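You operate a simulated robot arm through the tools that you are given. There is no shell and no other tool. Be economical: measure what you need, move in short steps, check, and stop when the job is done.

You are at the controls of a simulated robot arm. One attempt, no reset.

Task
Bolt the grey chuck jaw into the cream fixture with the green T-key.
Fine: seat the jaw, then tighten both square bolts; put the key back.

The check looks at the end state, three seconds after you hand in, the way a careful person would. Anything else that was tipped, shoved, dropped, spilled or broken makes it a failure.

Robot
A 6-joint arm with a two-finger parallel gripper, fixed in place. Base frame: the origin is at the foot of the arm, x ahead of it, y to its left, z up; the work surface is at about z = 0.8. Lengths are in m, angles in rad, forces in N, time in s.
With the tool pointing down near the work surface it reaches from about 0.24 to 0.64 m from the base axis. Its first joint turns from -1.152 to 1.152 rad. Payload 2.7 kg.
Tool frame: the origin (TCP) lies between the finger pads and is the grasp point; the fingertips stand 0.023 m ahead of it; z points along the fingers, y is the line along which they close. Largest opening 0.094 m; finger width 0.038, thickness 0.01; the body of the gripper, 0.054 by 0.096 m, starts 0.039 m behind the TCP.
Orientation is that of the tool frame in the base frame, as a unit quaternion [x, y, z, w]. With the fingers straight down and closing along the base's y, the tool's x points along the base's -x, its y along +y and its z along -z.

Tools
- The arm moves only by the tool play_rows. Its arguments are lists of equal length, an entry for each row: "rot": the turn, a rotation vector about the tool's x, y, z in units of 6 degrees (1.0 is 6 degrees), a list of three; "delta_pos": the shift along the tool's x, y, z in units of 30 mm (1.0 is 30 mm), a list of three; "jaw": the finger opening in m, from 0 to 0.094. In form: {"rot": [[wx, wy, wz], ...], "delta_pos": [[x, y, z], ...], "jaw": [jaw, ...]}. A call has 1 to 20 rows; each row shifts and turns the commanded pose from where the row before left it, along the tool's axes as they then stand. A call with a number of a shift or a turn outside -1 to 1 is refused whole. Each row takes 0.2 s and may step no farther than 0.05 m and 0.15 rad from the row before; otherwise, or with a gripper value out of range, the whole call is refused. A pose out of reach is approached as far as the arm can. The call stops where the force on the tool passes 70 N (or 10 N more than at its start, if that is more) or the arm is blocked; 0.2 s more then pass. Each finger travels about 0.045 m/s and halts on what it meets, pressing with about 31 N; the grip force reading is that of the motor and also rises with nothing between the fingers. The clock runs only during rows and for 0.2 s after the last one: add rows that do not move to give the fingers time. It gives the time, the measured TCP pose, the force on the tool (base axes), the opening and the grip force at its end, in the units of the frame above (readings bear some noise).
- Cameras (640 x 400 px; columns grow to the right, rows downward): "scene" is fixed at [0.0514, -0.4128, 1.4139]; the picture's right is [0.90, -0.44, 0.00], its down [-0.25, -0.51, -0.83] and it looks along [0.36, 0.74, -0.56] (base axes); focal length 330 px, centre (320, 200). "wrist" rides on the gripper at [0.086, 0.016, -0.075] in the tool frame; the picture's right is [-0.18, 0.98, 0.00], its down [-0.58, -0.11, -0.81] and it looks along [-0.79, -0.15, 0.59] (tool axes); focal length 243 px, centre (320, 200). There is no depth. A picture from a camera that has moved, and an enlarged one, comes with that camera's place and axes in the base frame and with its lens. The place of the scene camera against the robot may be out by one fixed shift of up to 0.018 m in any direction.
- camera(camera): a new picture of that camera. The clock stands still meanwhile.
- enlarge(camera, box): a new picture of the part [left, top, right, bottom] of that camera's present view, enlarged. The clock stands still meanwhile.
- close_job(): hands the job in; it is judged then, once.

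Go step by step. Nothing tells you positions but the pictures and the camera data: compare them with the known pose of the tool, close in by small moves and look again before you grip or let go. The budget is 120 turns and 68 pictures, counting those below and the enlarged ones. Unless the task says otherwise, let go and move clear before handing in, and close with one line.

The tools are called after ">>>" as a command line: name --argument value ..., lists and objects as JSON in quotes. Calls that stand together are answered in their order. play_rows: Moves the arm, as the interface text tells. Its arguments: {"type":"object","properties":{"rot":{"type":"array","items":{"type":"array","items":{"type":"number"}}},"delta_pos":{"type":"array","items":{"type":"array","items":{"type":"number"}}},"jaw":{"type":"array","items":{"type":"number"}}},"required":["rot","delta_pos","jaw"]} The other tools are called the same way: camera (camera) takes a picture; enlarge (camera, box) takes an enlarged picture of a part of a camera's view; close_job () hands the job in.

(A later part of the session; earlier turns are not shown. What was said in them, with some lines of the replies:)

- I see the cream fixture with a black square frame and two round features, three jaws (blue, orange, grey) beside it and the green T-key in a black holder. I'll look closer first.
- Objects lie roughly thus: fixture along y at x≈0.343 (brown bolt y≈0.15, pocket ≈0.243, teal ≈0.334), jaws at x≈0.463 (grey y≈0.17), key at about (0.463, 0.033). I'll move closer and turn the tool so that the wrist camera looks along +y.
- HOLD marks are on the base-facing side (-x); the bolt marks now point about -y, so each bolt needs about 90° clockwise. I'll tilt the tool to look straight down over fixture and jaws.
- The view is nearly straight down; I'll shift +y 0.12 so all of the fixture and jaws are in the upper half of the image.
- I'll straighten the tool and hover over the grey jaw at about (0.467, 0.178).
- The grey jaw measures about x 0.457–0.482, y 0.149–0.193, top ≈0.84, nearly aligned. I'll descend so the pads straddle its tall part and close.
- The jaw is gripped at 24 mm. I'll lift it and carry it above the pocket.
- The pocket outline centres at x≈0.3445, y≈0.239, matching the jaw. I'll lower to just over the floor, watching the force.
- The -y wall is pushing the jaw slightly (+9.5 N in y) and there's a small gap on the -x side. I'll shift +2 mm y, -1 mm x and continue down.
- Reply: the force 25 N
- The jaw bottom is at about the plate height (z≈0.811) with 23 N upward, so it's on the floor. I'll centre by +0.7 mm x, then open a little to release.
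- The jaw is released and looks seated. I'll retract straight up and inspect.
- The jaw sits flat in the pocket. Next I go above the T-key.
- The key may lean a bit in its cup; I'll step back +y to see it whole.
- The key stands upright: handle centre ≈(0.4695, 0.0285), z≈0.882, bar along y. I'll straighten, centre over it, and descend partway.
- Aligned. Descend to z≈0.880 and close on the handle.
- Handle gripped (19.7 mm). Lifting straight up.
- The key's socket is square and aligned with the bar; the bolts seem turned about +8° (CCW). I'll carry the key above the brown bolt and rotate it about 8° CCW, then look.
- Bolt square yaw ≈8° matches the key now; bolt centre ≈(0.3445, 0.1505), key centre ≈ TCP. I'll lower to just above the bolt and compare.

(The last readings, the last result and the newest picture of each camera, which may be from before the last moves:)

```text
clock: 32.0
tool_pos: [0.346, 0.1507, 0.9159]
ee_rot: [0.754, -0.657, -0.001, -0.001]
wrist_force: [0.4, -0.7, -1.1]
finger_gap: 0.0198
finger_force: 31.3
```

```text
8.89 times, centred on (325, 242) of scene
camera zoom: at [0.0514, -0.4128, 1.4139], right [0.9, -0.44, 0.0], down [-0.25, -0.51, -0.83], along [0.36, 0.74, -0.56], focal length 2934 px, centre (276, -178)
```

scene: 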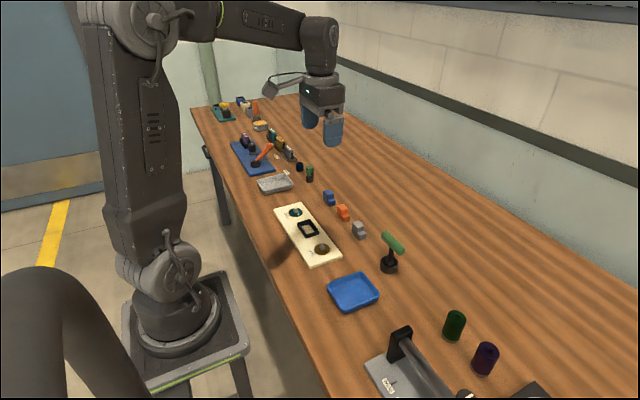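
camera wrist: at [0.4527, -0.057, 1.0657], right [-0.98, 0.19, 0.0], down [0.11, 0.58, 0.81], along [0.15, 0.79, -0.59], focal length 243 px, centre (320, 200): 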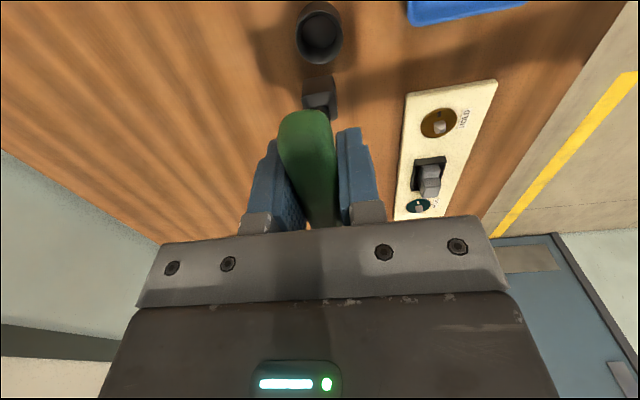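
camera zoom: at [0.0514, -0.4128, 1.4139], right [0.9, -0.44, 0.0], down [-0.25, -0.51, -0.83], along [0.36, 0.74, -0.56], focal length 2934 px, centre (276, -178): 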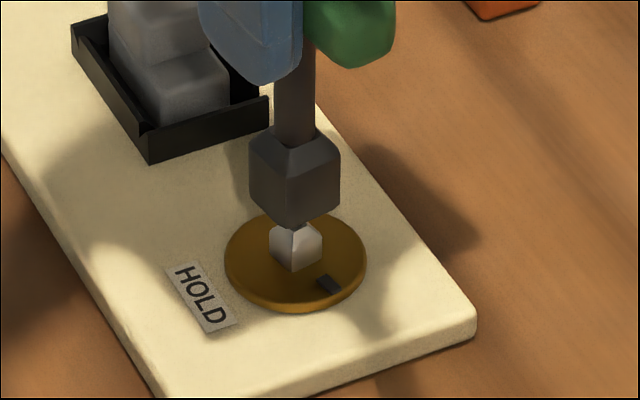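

Scene view shows the key centred over the bolt. I'll descend slowly onto the square.

>>> play_rows --rot '[[0, 0, 0], [0, 0, 0], [0, 0, 0], [0, 0, 0]]' --delta_pos '[[0, 0.012, 0.13], [0, 0, 0.13], [0, 0, 0.13], [0, 0, 0.13]]' --jaw '[0.01, 0.01, 0.01, 0.01]'

>>> enlarge --camera "scene" --box '[295, 220, 355, 265]'

```text
clock: 33.0
tool_pos: [0.3461, 0.1509, 0.9015]
ee_rot: [0.754, -0.657, 0.0, -0.002]
wrist_force: [0.1, -2.8, 0.5]
finger_gap: 0.0197
finger_force: 31.2
```

```text
8.89 times, centred on (325, 242) of scene
camera zoom: at [0.0514, -0.4129, 1.4138], right [0.9, -0.44, 0.0], down [-0.25, -0.51, -0.83], along [0.36, 0.74, -0.56], focal length 2934 px, centre (276, -178)
```

zoom: 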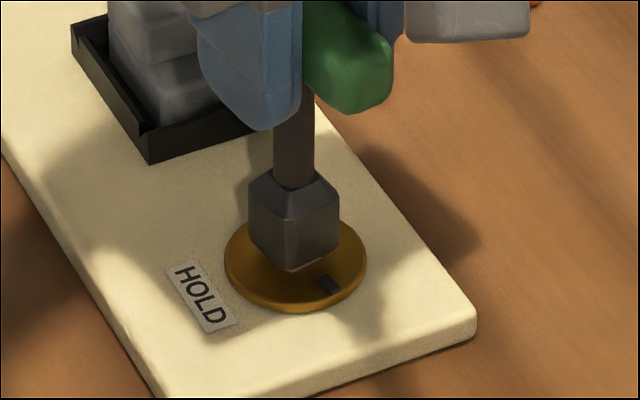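

The socket is sliding over the bolt without resistance. Continue down a bit more.

>>> play_rows --rot '[[0, 0, 0], [0, 0, 0], [0, 0, 0]]' --delta_pos '[[0, 0, 0.1], [0, 0, 0.1], [0, 0, 0.07]]' --jaw '[0.01, 0.01, 0.01]'

```text
clock: 33.8
tool_pos: [0.3456, 0.1516, 0.8948]
ee_rot: [0.755, -0.656, 0.0, -0.003]
wrist_force: [-4.7, -1.9, 21.3]
finger_gap: 0.0196
finger_force: 31.6
```

>>> enlarge --camera "scene" --box '[295, 220, 355, 265]'

>>> enlarge --camera "wrist" --box '[280, 50, 370, 130]'

```text
8.89 times, centred on (325, 242) of scene
camera zoom: at [0.0511, -0.4129, 1.4138], right [0.9, -0.44, 0.0], down [-0.25, -0.51, -0.83], along [0.36, 0.74, -0.56], focal length 2934 px, centre (276, -178)
```

zoom: 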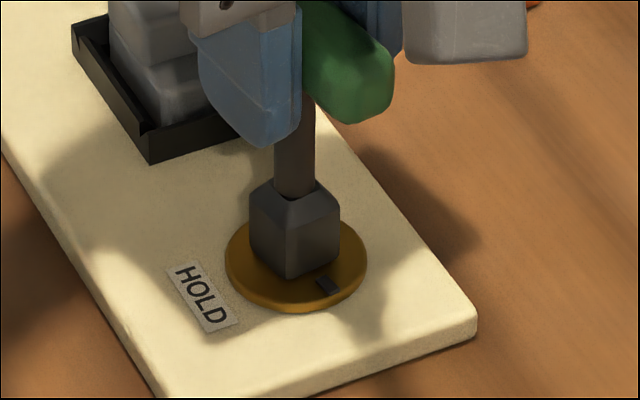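

```text
5.00 times, centred on (325, 90) of wrist
camera zoom: at [0.3409, 0.0643, 0.9703], right [-1.0, 0.05, 0.0], down [0.02, 0.59, 0.81], along [0.04, 0.81, -0.59], focal length 1213 px, centre (295, 750)
```

zoom: 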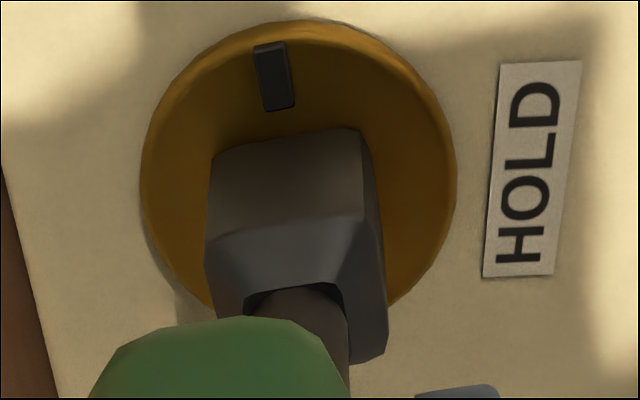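

The socket is fully down over the bolt square. I'll relieve the press slightly and turn 90° clockwise.

>>> play_rows --rot '[[0, 0, 0], [0, 0, 1], [0, 0, 1], [0, 0, 1], [0, 0, 1], [0, 0, 1], [0, 0, 1], [0, 0, 1], [0, 0, 1], [0, 0, 1], [0, 0, 1], [0, 0, 1], [0, 0, 1], [0, 0, 1], [0, 0, 1], [0, 0, 1]]' --delta_pos '[[0, 0, -0.035], [0, 0, 0], [0, 0, 0], [0, 0, 0], [0, 0, 0], [0, 0, 0], [0, 0, 0], [0, 0, 0], [0, 0, 0], [0, 0, 0], [0, 0, 0], [0, 0, 0], [0, 0, 0], [0, 0, 0], [0, 0, 0], [0, 0, 0]]' --jaw '[0.01, 0.01, 0.01, 0.01, 0.01, 0.01, 0.01, 0.01, 0.01, 0.01, 0.01, 0.01, 0.01, 0.01, 0.01, 0.01]'

>>> enlarge --camera "scene" --box '[295, 220, 355, 265]'

>>> enlarge --camera "wrist" --box '[280, 50, 370, 130]'

```text
clock: 37.2
tool_pos: [0.3455, 0.1509, 0.8959]
ee_rot: [-0.067, 0.998, 0.002, 0.001]
wrist_force: [4.5, -5.9, 6.0]
finger_gap: 0.0197
finger_force: 30.8
```

```text
8.89 times, centred on (325, 242) of scene
camera zoom: at [0.0515, -0.413, 1.4138], right [0.9, -0.44, 0.0], down [-0.25, -0.51, -0.83], along [0.36, 0.74, -0.56], focal length 2934 px, centre (276, -178)
```

zoom: 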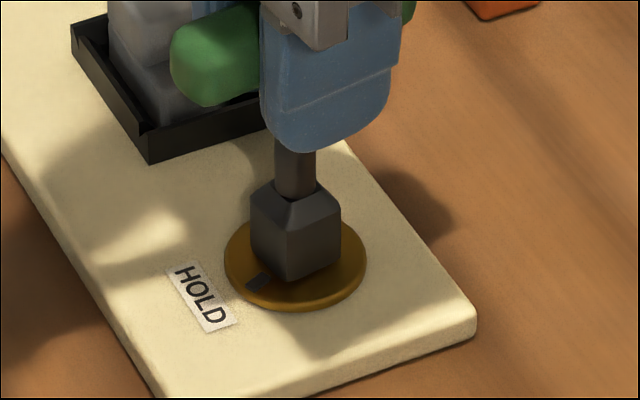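

```text
5.00 times, centred on (325, 90) of wrist
camera zoom: at [0.2571, 0.1561, 0.9708], right [0.05, 1.0, 0.0], down [0.59, -0.03, 0.81], along [0.81, -0.04, -0.59], focal length 1213 px, centre (295, 750)
```

zoom: 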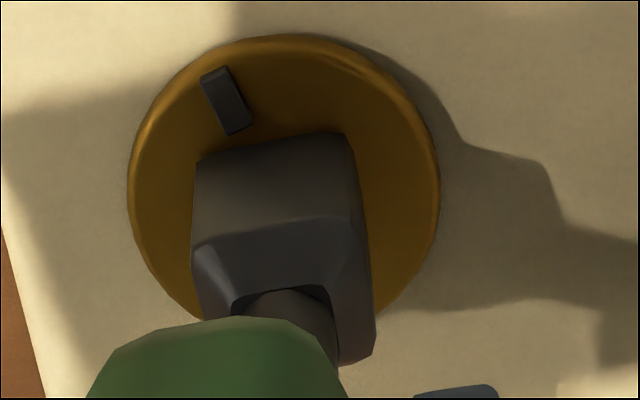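

The disc lagged (socket play): the mark is still about 25° short of HOLD. Turning a further 24°.

>>> play_rows --rot '[[0, 0, 1], [0, 0, 1], [0, 0, 1], [0, 0, 1], [0, 0, 0]]' --delta_pos '[[0, 0, 0], [0, 0, 0], [0, 0, 0], [0, 0, 0], [0, 0, 0]]' --jaw '[0.01, 0.01, 0.01, 0.01, 0.01]'

>>> enlarge --camera "scene" --box '[295, 220, 355, 265]'

>>> enlarge --camera "wrist" --box '[270, 30, 370, 130]'

```text
clock: 38.4
tool_pos: [0.3451, 0.1506, 0.8945]
ee_rot: [0.139, 0.99, 0.002, 0.001]
wrist_force: [10.0, -6.5, 2.9]
finger_gap: 0.0198
finger_force: 30.8
```

```text
8.89 times, centred on (325, 242) of scene
camera zoom: at [0.0516, -0.413, 1.4138], right [0.9, -0.44, 0.0], down [-0.25, -0.51, -0.83], along [0.36, 0.74, -0.56], focal length 2934 px, centre (276, -178)
```

zoom: 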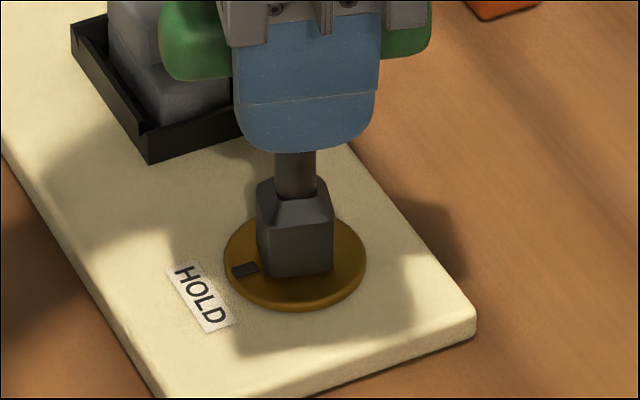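

```text
4.00 times, centred on (320, 80) of wrist
camera zoom: at [0.2663, 0.1913, 0.9708], right [0.45, 0.89, 0.0], down [0.53, -0.27, 0.81], along [0.72, -0.36, -0.59], focal length 970 px, centre (320, 680)
```

zoom: 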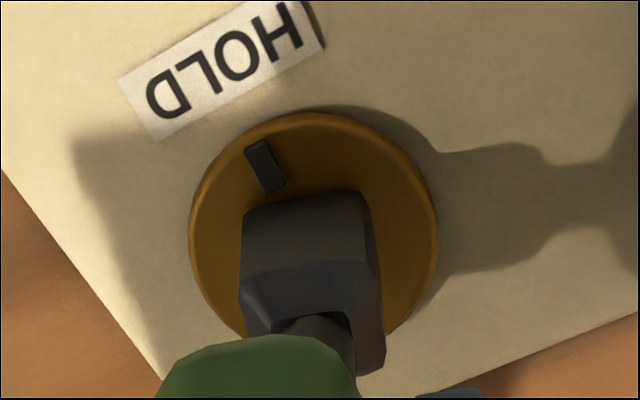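

The mark now points at HOLD within a few degrees. I'll back off 6° within the play, then lift off.

>>> play_rows --rot '[[0, 0, -0.5], [0, 0, -0.5], [0, 0, 0], [0, 0, 0], [0, 0, 0], [0, 0, 0], [0, 0, 0]]' --delta_pos '[[0, 0, 0], [0, 0, 0], [0, 0, -0.3], [0, 0, -0.4], [0, 0, -0.6], [0, 0, -0.8], [0, 0, -0.8]]' --jaw '[0.01, 0.01, 0.01, 0.01, 0.01, 0.01, 0.01]'

>>> enlarge --camera "wrist" --box '[240, 0, 400, 130]'

>>> enlarge --camera "scene" --box '[270, 190, 370, 270]'

```text
clock: 40.0
tool_pos: [0.343, 0.1505, 0.9815]
ee_rot: [0.088, 0.996, 0.001, -0.001]
wrist_force: [-0.1, 0.2, -1.1]
finger_gap: 0.0196
finger_force: 30.9
```

```text
3.08 times, centred on (320, 65) of wrist
camera zoom: at [0.262, 0.1827, 1.0574], right [0.35, 0.94, 0.0], down [0.55, -0.21, 0.81], along [0.75, -0.28, -0.59], focal length 746 px, centre (320, 615)
```

zoom: 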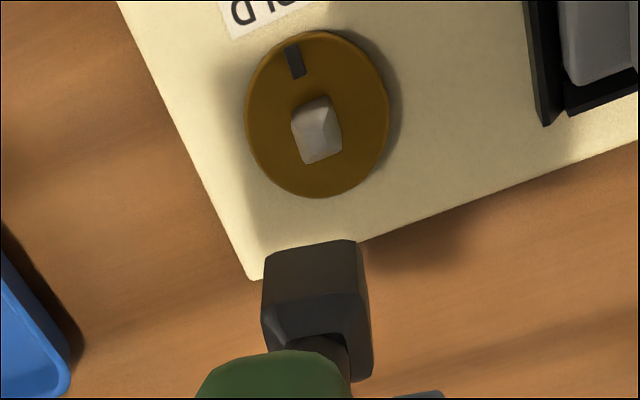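

```text
5.00 times, centred on (320, 230) of scene
camera zoom: at [0.0514, -0.4128, 1.4139], right [0.9, -0.44, 0.0], down [-0.25, -0.51, -0.83], along [0.36, 0.74, -0.56], focal length 1651 px, centre (320, 50)
```

zoom: 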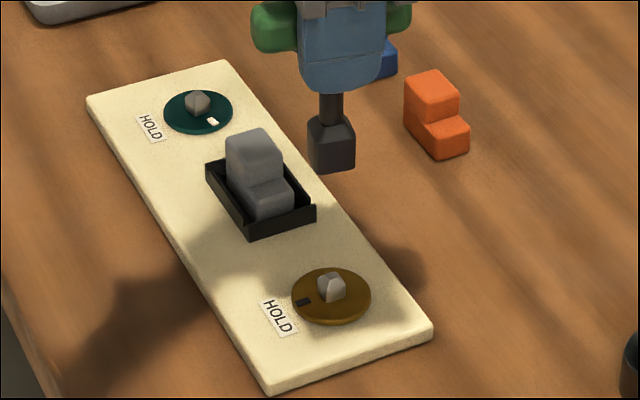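

The brown mark points at HOLD (within ~3°). Now I unwind the tool 108° so the key sits at the same start angle for the teal bolt.

>>> play_rows --rot '[[0, 0, -1], [0, 0, -1], [0, 0, -1], [0, 0, -1], [0, 0, -1], [0, 0, -1], [0, 0, -1], [0, 0, -1], [0, 0, -1], [0, 0, -1], [0, 0, -1], [0, 0, -1], [0, 0, -1], [0, 0, -1], [0, 0, -1], [0, 0, -1], [0, 0, -1], [0, 0, -1]]' --delta_pos '[[0, 0, 0], [0, 0, 0], [0, 0, 0], [0, 0, 0], [0, 0, 0], [0, 0, 0], [0, 0, 0], [0, 0, 0], [0, 0, 0], [0, 0, 0], [0, 0, 0], [0, 0, 0], [0, 0, 0], [0, 0, 0], [0, 0, 0], [0, 0, 0], [0, 0, 0], [0, 0, 0]]' --jaw '[0.01, 0.01, 0.01, 0.01, 0.01, 0.01, 0.01, 0.01, 0.01, 0.01, 0.01, 0.01, 0.01, 0.01, 0.01, 0.01, 0.01, 0.01]'

```text
clock: 43.8
tool_pos: [0.345, 0.1504, 0.9824]
ee_rot: [0.755, -0.656, -0.001, -0.002]
wrist_force: [-0.8, -0.1, -0.7]
finger_gap: 0.0196
finger_force: 30.5
```

>>> play_rows --rot '[[0, 0, 0], [0, 0, 0], [0, 0, 0], [0, 0, 0], [0, 0, 0], [0, 0, 0], [0, 0, 0], [0, 0, 0]]' --delta_pos '[[-0.848, -0.119, 0], [-0.848, -0.119, 0], [-0.848, -0.119, 0], [-0.848, -0.119, 0], [-0.848, -0.119, 0], [-0.848, -0.119, 0], [-0.848, -0.119, 0], [0, 0, 0]]' --jaw '[0.01, 0.01, 0.01, 0.01, 0.01, 0.01, 0.01, 0.01]'

>>> enlarge --camera "wrist" --box '[270, 0, 400, 120]'

>>> enlarge --camera "wrist" --box '[305, 10, 355, 60]'

```text
clock: 45.6
tool_pos: [0.3448, 0.3299, 0.9818]
ee_rot: [0.754, -0.657, 0.0, -0.001]
wrist_force: [0.3, -0.2, -1.5]
finger_gap: 0.0195
finger_force: 30.9
```

```text
3.33 times, centred on (335, 60) of wrist
camera zoom: at [0.341, 0.2429, 1.0578], right [-1.0, 0.05, 0.0], down [0.03, 0.59, 0.81], along [0.04, 0.81, -0.59], focal length 809 px, centre (270, 667)
```

zoom: 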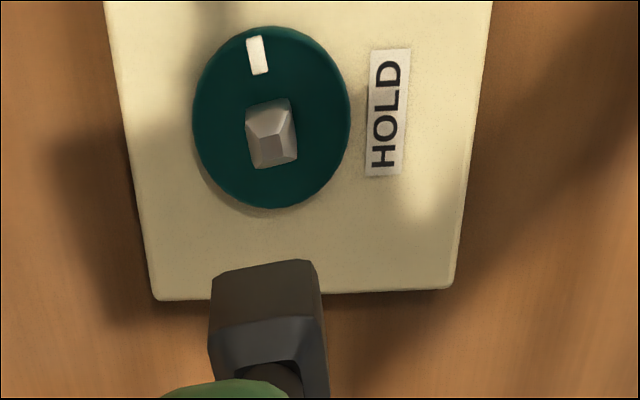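

```text
8.00 times, centred on (330, 35) of wrist
camera zoom: at [0.341, 0.2429, 1.0578], right [-1.0, 0.05, 0.0], down [0.03, 0.59, 0.81], along [0.04, 0.81, -0.59], focal length 1941 px, centre (240, 1520)
```

zoom: 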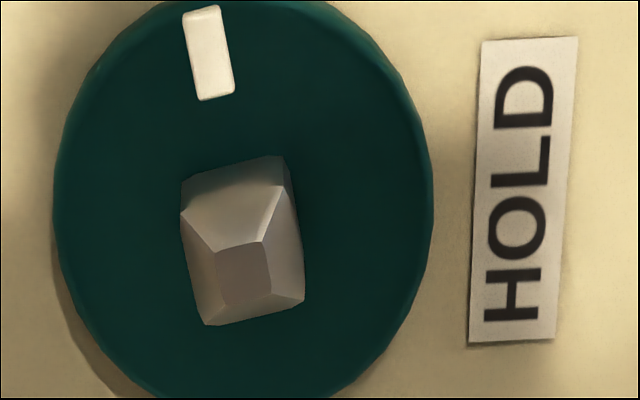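

Teal bolt centre ≈(0.3445, 0.331), yaw ≈9°. I'll descend as before to just above it and check.

>>> play_rows --rot '[[0, 0, -0.15], [0, 0, 0], [0, 0, 0], [0, 0, 0], [0, 0, 0]]' --delta_pos '[[-0.03, -0.015, 0.55], [0, 0, 0.55], [0, 0, 0.55], [0, 0, 0.55], [0, 0, 0]]' --jaw '[0.01, 0.01, 0.01, 0.01, 0.01]'

>>> enlarge --camera "wrist" --box '[280, 50, 370, 130]'

>>> enlarge --camera "scene" --box '[270, 185, 330, 230]'

```text
clock: 46.8
tool_pos: [0.3457, 0.3305, 0.9154]
ee_rot: [0.759, -0.651, 0.0, -0.001]
wrist_force: [0.2, 0.7, -0.4]
finger_gap: 0.0197
finger_force: 31.4
```

```text
5.00 times, centred on (325, 90) of wrist
camera zoom: at [0.3425, 0.2439, 0.9918], right [-1.0, 0.03, 0.0], down [0.02, 0.59, 0.81], along [0.03, 0.81, -0.59], focal length 1213 px, centre (295, 750)
```

zoom: 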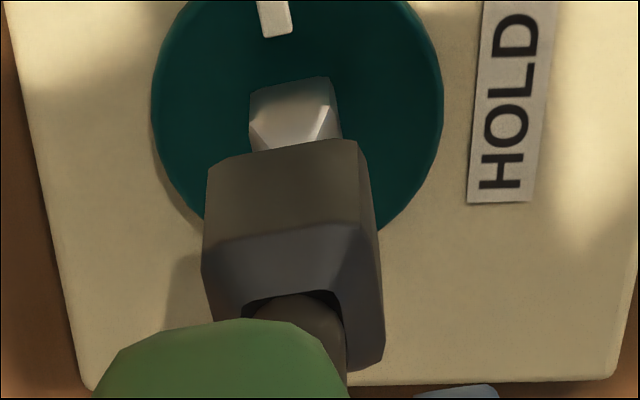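

```text
8.89 times, centred on (300, 208) of scene
camera zoom: at [0.0514, -0.4128, 1.4139], right [0.9, -0.44, 0.0], down [-0.25, -0.51, -0.83], along [0.36, 0.74, -0.56], focal length 2934 px, centre (498, 133)
```

zoom: 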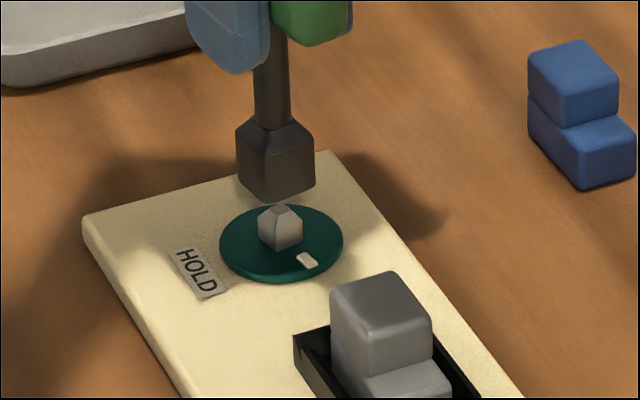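

Relationship nearly identical to the brown case. Nudging +0.7 mm in y and descending.

>>> play_rows --rot '[[0, 0, 0], [0, 0, 0], [0, 0, 0], [0, 0, 0], [0, 0, 0]]' --delta_pos '[[-0.023, 0, 0.13], [0, 0, 0.13], [0, 0, 0.13], [0, 0, 0.13], [0, 0, 0.11]]' --jaw '[0.01, 0.01, 0.01, 0.01, 0.01]'

>>> enlarge --camera "scene" --box '[270, 185, 330, 230]'

```text
clock: 48.0
tool_pos: [0.3453, 0.3315, 0.8964]
ee_rot: [0.76, -0.65, 0.001, 0.001]
wrist_force: [1.5, -8.8, 1.9]
finger_gap: 0.0195
finger_force: 31.3
```

```text
8.89 times, centred on (300, 208) of scene
camera zoom: at [0.0514, -0.413, 1.4138], right [0.9, -0.44, 0.0], down [-0.25, -0.51, -0.83], along [0.36, 0.74, -0.56], focal length 2934 px, centre (498, 133)
```

zoom: 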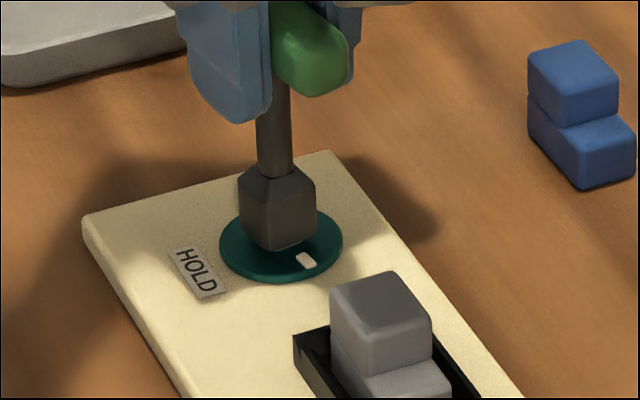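

Engaged over the bolt. A little more down to seat.

>>> play_rows --rot '[[0, 0, 0], [0, 0, 0], [0, 0, 0]]' --delta_pos '[[0.02, 0, 0.05], [0, 0, 0.05], [0, 0, 0.03]]' --jaw '[0.01, 0.01, 0.01]'

```text
clock: 48.8
tool_pos: [0.3451, 0.3315, 0.8943]
ee_rot: [0.759, -0.651, 0.0, -0.002]
wrist_force: [-2.3, -11.6, 11.9]
finger_gap: 0.0199
finger_force: 30.6
```

Contact. Turning 102° clockwise now, then checking.

>>> play_rows --rot '[[0, 0, 1], [0, 0, 1], [0, 0, 1], [0, 0, 1], [0, 0, 1], [0, 0, 1], [0, 0, 1], [0, 0, 1], [0, 0, 1], [0, 0, 1], [0, 0, 1], [0, 0, 1], [0, 0, 1], [0, 0, 1], [0, 0, 1], [0, 0, 1], [0, 0, 1]]' --delta_pos '[[0, 0, -0.02], [0, 0, 0], [0, 0, 0], [0, 0, 0], [0, 0, 0], [0, 0, 0], [0, 0, 0], [0, 0, 0], [0, 0, 0], [0, 0, 0], [0, 0, 0], [0, 0, 0], [0, 0, 0], [0, 0, 0], [0, 0, 0], [0, 0, 0], [0, 0, 0]]' --jaw '[0.01, 0.01, 0.01, 0.01, 0.01, 0.01, 0.01, 0.01, 0.01, 0.01, 0.01, 0.01, 0.01, 0.01, 0.01, 0.01, 0.01]'

>>> enlarge --camera "wrist" --box '[270, 30, 370, 130]'

```text
clock: 52.4
tool_pos: [0.3463, 0.3322, 0.8931]
ee_rot: [0.029, 1.0, 0.002, 0.001]
wrist_force: [5.3, -8.8, 3.3]
finger_gap: 0.0199
finger_force: 30.9
```

```text
4.00 times, centred on (320, 80) of wrist
camera zoom: at [0.2604, 0.3532, 0.9704], right [0.24, 0.97, 0.0], down [0.57, -0.14, 0.81], along [0.78, -0.19, -0.59], focal length 970 px, centre (320, 680)
```

zoom: 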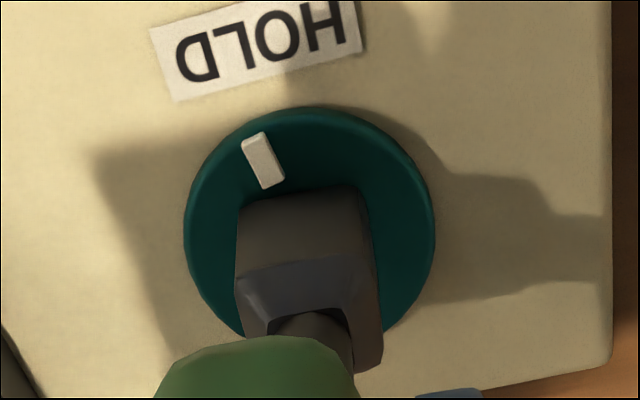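

About 15° remain. Turning the rest, then look.

>>> play_rows --rot '[[0, 0, 1], [0, 0, 1], [0, 0, 0.5], [0, 0, 0]]' --delta_pos '[[0, 0, 0], [0, 0, 0], [0, 0, 0], [0, 0, 0]]' --jaw '[0.01, 0.01, 0.01, 0.01]'

>>> enlarge --camera "wrist" --box '[270, 30, 370, 130]'

```text
clock: 53.4
tool_pos: [0.3453, 0.3303, 0.8945]
ee_rot: [0.157, 0.988, 0.002, 0.0]
wrist_force: [8.2, -9.4, 2.4]
finger_gap: 0.02
finger_force: 30.8
```

```text
4.00 times, centred on (320, 80) of wrist
camera zoom: at [0.2685, 0.3745, 0.9704], right [0.48, 0.88, 0.0], down [0.52, -0.29, 0.81], along [0.71, -0.39, -0.59], focal length 970 px, centre (320, 680)
```

zoom: 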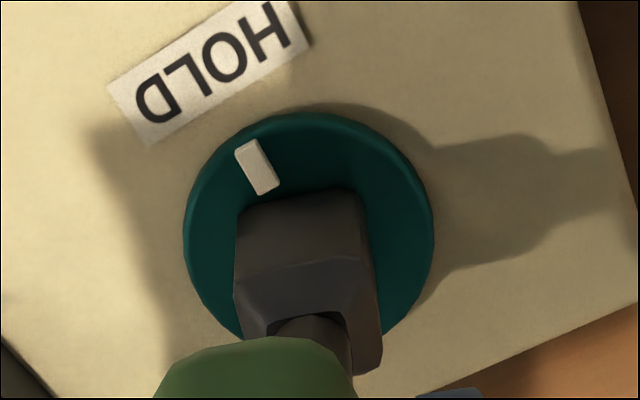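

The mark looks ~5° short; add 4°, then back off and lift clear.

>>> play_rows --rot '[[0, 0, 0.7], [0, 0, 0], [0, 0, -0.5], [0, 0, -0.5], [0, 0, 0], [0, 0, 0], [0, 0, 0], [0, 0, 0], [0, 0, 0]]' --delta_pos '[[0, 0, 0], [0, 0, 0], [0, 0, 0], [0, 0, 0], [0, 0, -0.3], [0, 0, -0.4], [0, 0, -0.6], [0, 0, -0.8], [0, 0, -0.8]]' --jaw '[0.01, 0.01, 0.01, 0.01, 0.01, 0.01, 0.01, 0.01, 0.01]'

>>> enlarge --camera "wrist" --box '[240, 0, 400, 130]'

>>> enlarge --camera "scene" --box '[270, 190, 350, 260]'

```text
clock: 55.4
tool_pos: [0.3453, 0.3311, 0.9802]
ee_rot: [0.143, 0.99, 0.001, 0.001]
wrist_force: [1.3, -0.9, -1.1]
finger_gap: 0.0193
finger_force: 30.8
```

```text
3.08 times, centred on (320, 65) of wrist
camera zoom: at [0.2672, 0.3719, 1.0577], right [0.45, 0.89, 0.0], down [0.53, -0.27, 0.81], along [0.72, -0.36, -0.59], focal length 746 px, centre (320, 615)
```

zoom: 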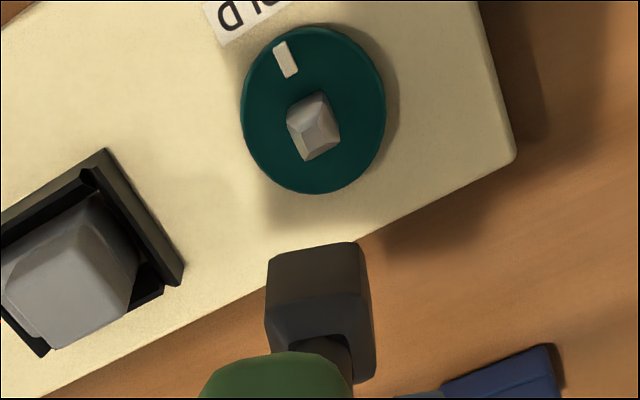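

```text
5.71 times, centred on (310, 225) of scene
camera zoom: at [0.0514, -0.4128, 1.4139], right [0.9, -0.44, 0.0], down [-0.25, -0.51, -0.83], along [0.36, 0.74, -0.56], focal length 1886 px, centre (377, 57)
```

zoom: 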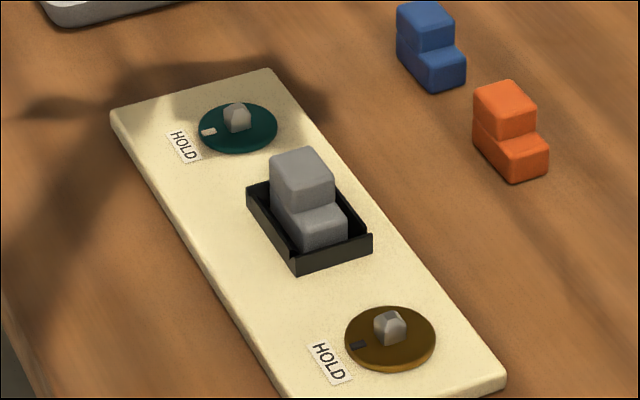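

Both bolts point to HOLD, jaw seated. Now I unwind the tool to its original angle to return the key.

>>> play_rows --rot '[[0, 0, -0.985], [0, 0, -0.985], [0, 0, -0.985], [0, 0, -0.985], [0, 0, -0.985], [0, 0, -0.985], [0, 0, -0.985], [0, 0, -0.985], [0, 0, -0.985], [0, 0, -0.985], [0, 0, -0.985], [0, 0, -0.985], [0, 0, -0.985], [0, 0, -0.985], [0, 0, -0.985], [0, 0, -0.985], [0, 0, -0.985], [0, 0, -0.985]]' --delta_pos '[[0, 0, -0.2], [0, 0, -0.2], [0, 0, -0.2], [0, 0, 0], [0, 0, 0], [0, 0, 0], [0, 0, 0], [0, 0, 0], [0, 0, 0], [0, 0, 0], [0, 0, 0], [0, 0, 0], [0, 0, 0], [0, 0, 0], [0, 0, 0], [0, 0, 0], [0, 0, 0], [0, 0, 0]]' --jaw '[0.01, 0.01, 0.01, 0.01, 0.01, 0.01, 0.01, 0.01, 0.01, 0.01, 0.01, 0.01, 0.01, 0.01, 0.01, 0.01, 0.01, 0.01]'

>>> play_rows --rot '[[0, 0, 0], [0, 0, 0], [0, 0, 0], [0, 0, 0], [0, 0, 0], [0, 0, 0], [0, 0, 0], [0, 0, 0], [0, 0, 0], [0, 0, 0], [0, 0, 0], [0, 0, 0]]' --delta_pos '[[0.916, -0.376, 0], [0.916, -0.376, 0], [0.916, -0.376, 0], [0.916, -0.376, 0], [0.916, -0.376, 0], [0.916, -0.376, 0], [0.916, -0.376, 0], [0.916, -0.376, 0], [0.916, -0.376, 0], [0.916, -0.376, 0], [0.916, -0.376, 0], [0, 0, 0]]' --jaw '[0.01, 0.01, 0.01, 0.01, 0.01, 0.01, 0.01, 0.01, 0.01, 0.01, 0.01, 0.01]'

>>> enlarge --camera "wrist" --box '[270, 0, 370, 120]'

>>> enlarge --camera "scene" --box '[350, 190, 430, 280]'

```text
clock: 59.2
tool_pos: [0.3453, 0.3307, 0.9983]
ee_rot: [0.708, -0.707, -0.001, -0.002]
wrist_force: [-0.1, 0.0, -1.4]
finger_gap: 0.0196
finger_force: 30.7
```

```text
clock: 61.8
tool_pos: [0.4703, 0.0283, 0.9984]
ee_rot: [0.707, -0.707, -0.001, -0.002]
wrist_force: [0.1, 0.0, -2.6]
finger_gap: 0.0194
finger_force: 30.8
```

```text
3.33 times, centred on (320, 60) of wrist
camera zoom: at [0.453, -0.0568, 1.0743], right [-0.98, 0.18, 0.0], down [0.11, 0.58, 0.81], along [0.15, 0.79, -0.59], focal length 809 px, centre (320, 667)
```

zoom: 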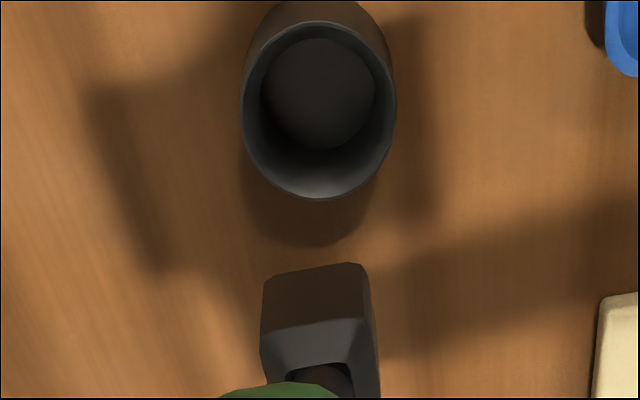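

```text
4.44 times, centred on (390, 235) of scene
camera zoom: at [0.0514, -0.4128, 1.4138], right [0.9, -0.44, 0.0], down [-0.25, -0.51, -0.83], along [0.36, 0.74, -0.56], focal length 1467 px, centre (9, 44)
```

zoom: 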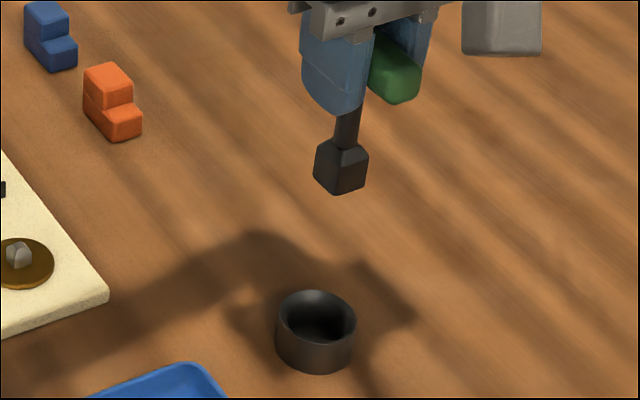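

Key and cup are aligned within ~1 mm. Lowering to just above the rim.

>>> play_rows --rot '[[0, 0, 0], [0, 0, 0], [0, 0, 0], [0, 0, 0]]' --delta_pos '[[0, 0, 0.75], [0, 0, 0.75], [0, 0, 0.75], [0, 0, 0.65]]' --jaw '[0.01, 0.01, 0.01, 0.01]'

>>> enlarge --camera "wrist" --box '[280, 40, 370, 130]'

>>> enlarge --camera "scene" --box '[350, 210, 430, 280]'

```text
clock: 62.8
tool_pos: [0.4694, 0.0285, 0.9108]
ee_rot: [0.707, -0.707, 0.0, -0.002]
wrist_force: [-0.1, -0.5, -1.1]
finger_gap: 0.0196
finger_force: 31.0
```

```text
4.44 times, centred on (325, 85) of wrist
camera zoom: at [0.4538, -0.0571, 0.9869], right [-0.98, 0.18, 0.0], down [0.11, 0.58, 0.81], along [0.15, 0.79, -0.59], focal length 1078 px, centre (298, 711)
```

zoom: 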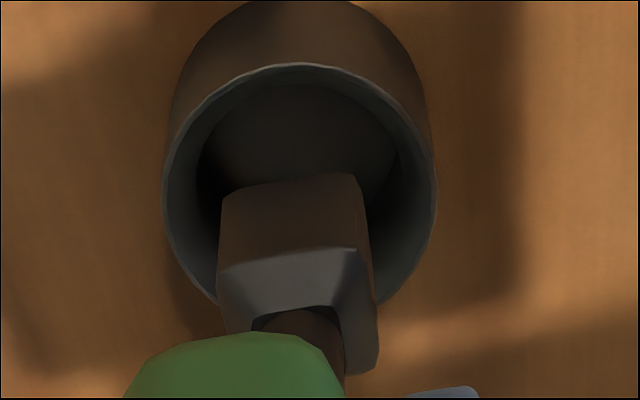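

```text
5.71 times, centred on (390, 245) of scene
camera zoom: at [0.0514, -0.4128, 1.4138], right [0.9, -0.44, 0.0], down [-0.25, -0.51, -0.83], along [0.36, 0.74, -0.56], focal length 1886 px, centre (-80, -57)
```

zoom: 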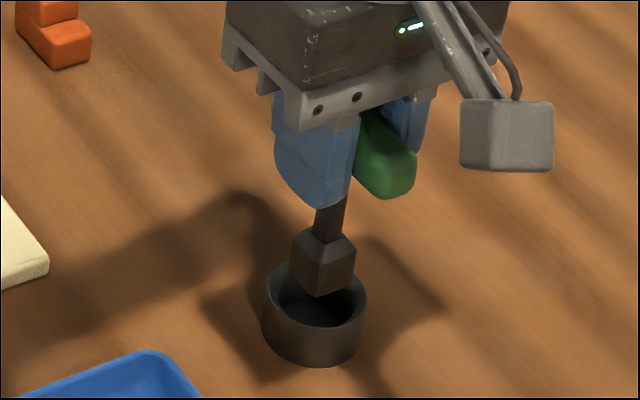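

Well inside the rim. Lowering into the cup slowly.

>>> play_rows --rot '[[0, 0, 0], [0, 0, 0], [0, 0, 0], [0, 0, 0], [0, 0, 0], [0, 0, 0], [0, 0, 0]]' --delta_pos '[[0, 0, 0.15], [0, 0, 0.15], [0, 0, 0.15], [0, 0, 0.15], [0, 0, 0.13], [0, 0, 0.1], [0, 0, 0.07]]' --jaw '[0.01, 0.01, 0.01, 0.01, 0.01, 0.01, 0.01]'

>>> enlarge --camera "scene" --box '[350, 210, 430, 280]'

```text
clock: 64.4
tool_pos: [0.4699, 0.0307, 0.8834]
ee_rot: [0.707, -0.707, -0.001, -0.002]
wrist_force: [0.8, -0.6, -0.6]
finger_gap: 0.0198
finger_force: 31.0
```

```text
5.71 times, centred on (390, 245) of scene
camera zoom: at [0.0514, -0.4128, 1.4138], right [0.9, -0.44, 0.0], down [-0.25, -0.51, -0.83], along [0.36, 0.74, -0.56], focal length 1886 px, centre (-80, -57)
```

zoom: 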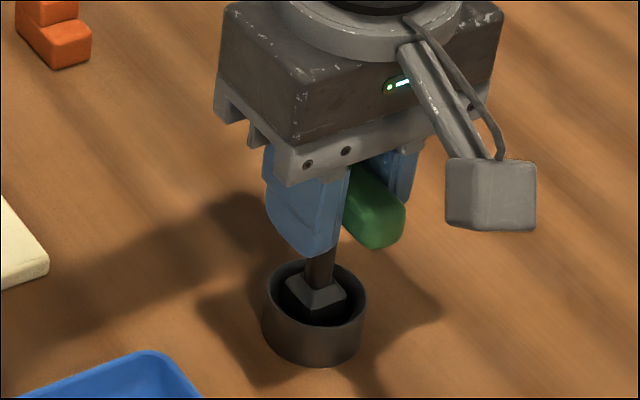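

>>> play_rows --rot '[[0, 0, 0], [0, 0, 0]]' --delta_pos '[[0, 0, 0.05], [0, 0, 0.04]]' --jaw '[0.01, 0.01]'

```text
clock: 65.0
tool_pos: [0.4704, 0.0288, 0.8811]
ee_rot: [0.707, -0.707, -0.001, -0.002]
wrist_force: [-0.5, -0.3, -1.3]
finger_gap: 0.0196
finger_force: 30.8
```

No contact force yet; a couple more millimetres.

>>> play_rows --rot '[[0, 0, 0], [0, 0, 0]]' --delta_pos '[[0, 0, 0.04], [0, 0, 0.04]]' --jaw '[0.01, 0.01]'

```text
clock: 65.6
tool_pos: [0.4704, 0.0292, 0.8796]
ee_rot: [-0.707, 0.707, 0.001, 0.002]
wrist_force: [-0.2, -0.5, -1.1]
finger_gap: 0.0197
finger_force: 31.0
```

>>> play_rows --rot '[[0, 0, 0], [0, 0, 0]]' --delta_pos '[[0, 0, 0.05], [0, 0, 0.04]]' --jaw '[0.01, 0.01]'

```text
clock: 66.2
tool_pos: [0.469, 0.0286, 0.8786]
ee_rot: [0.707, -0.707, 0.0, -0.003]
wrist_force: [-5.5, -0.1, 21.4]
finger_gap: 0.0196
finger_force: 30.7
```

Contact with the cup floor. Relieve slightly and release.

>>> play_rows --rot '[[0, 0, 0], [0, 0, 0], [0, 0, 0], [0, 0, 0], [0, 0, 0], [0, 0, 0]]' --delta_pos '[[0, 0, -0.03], [0, 0, 0], [0, 0, 0], [0, 0, 0], [0, 0, 0], [0, 0, 0]]' --jaw '[0.01, 0.024, 0.03, 0.045, 0.055, 0.055]'

>>> enlarge --camera "scene" --box '[350, 210, 430, 280]'

```text
clock: 67.6
tool_pos: [0.4697, 0.0297, 0.8779]
ee_rot: [0.707, -0.707, -0.001, -0.001]
wrist_force: [-0.9, 0.4, -0.1]
finger_gap: 0.055
finger_force: 0.1
```

```text
5.71 times, centred on (390, 245) of scene
camera zoom: at [0.0514, -0.4128, 1.4139], right [0.9, -0.44, 0.0], down [-0.25, -0.51, -0.83], along [0.36, 0.74, -0.56], focal length 1886 px, centre (-80, -57)
```

zoom: 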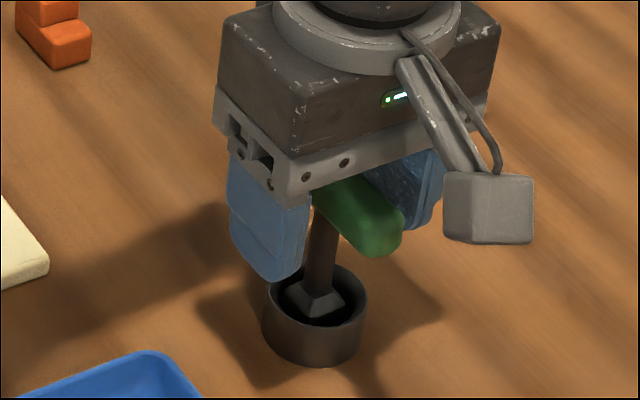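

The key stands on its own. Retract straight up and take a last look.

>>> play_rows --rot '[[0, 0, 0], [0, 0, 0], [0, 0, 0], [0, 0, 0], [0, 0, 0], [0, 0, 0]]' --delta_pos '[[0, 0, -0.5], [0, 0, -0.9], [0, 0, -1], [0, 0, -1], [0, 0, -1], [0, 0, -1]]' --jaw '[0.06, 0.06, 0.06, 0.06, 0.06, 0.06]'

>>> enlarge --camera "scene" --box '[260, 180, 420, 280]'

>>> camera --camera "scene"

```text
clock: 69.0
tool_pos: [0.4691, 0.0297, 1.0408]
ee_rot: [-0.707, 0.707, 0.001, 0.002]
wrist_force: [-0.7, 0.6, -0.3]
finger_gap: 0.0596
finger_force: 0.1
```

```text
4.00 times, centred on (340, 230) of scene
camera zoom: at [0.0514, -0.4128, 1.4139], right [0.9, -0.44, 0.0], down [-0.25, -0.51, -0.83], along [0.36, 0.74, -0.56], focal length 1320 px, centre (240, 80)
```

zoom: 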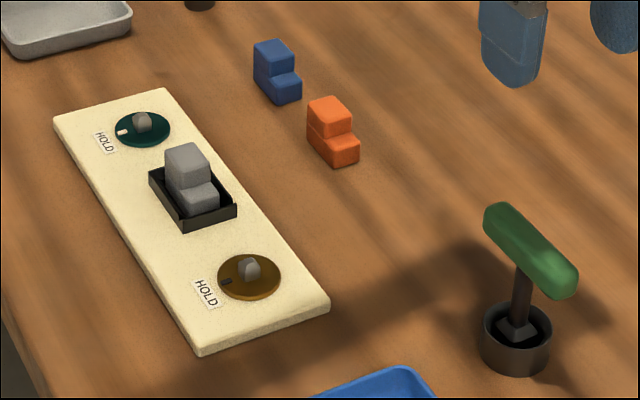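

```text
0 pictures are left
```

scene: 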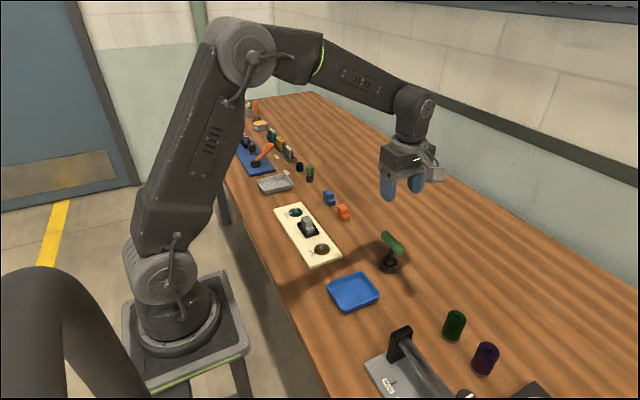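

The jaw is seated, both bolt marks point at HOLD, the key is back in its cup and nothing else has moved, so I'm handing in.

>>> close_job

```text
The job is handed in.
```

The grey jaw is seated in the fixture, both square bolts are turned so their marks point at HOLD (within about 7° by camera), and the T-key is back in its cup.
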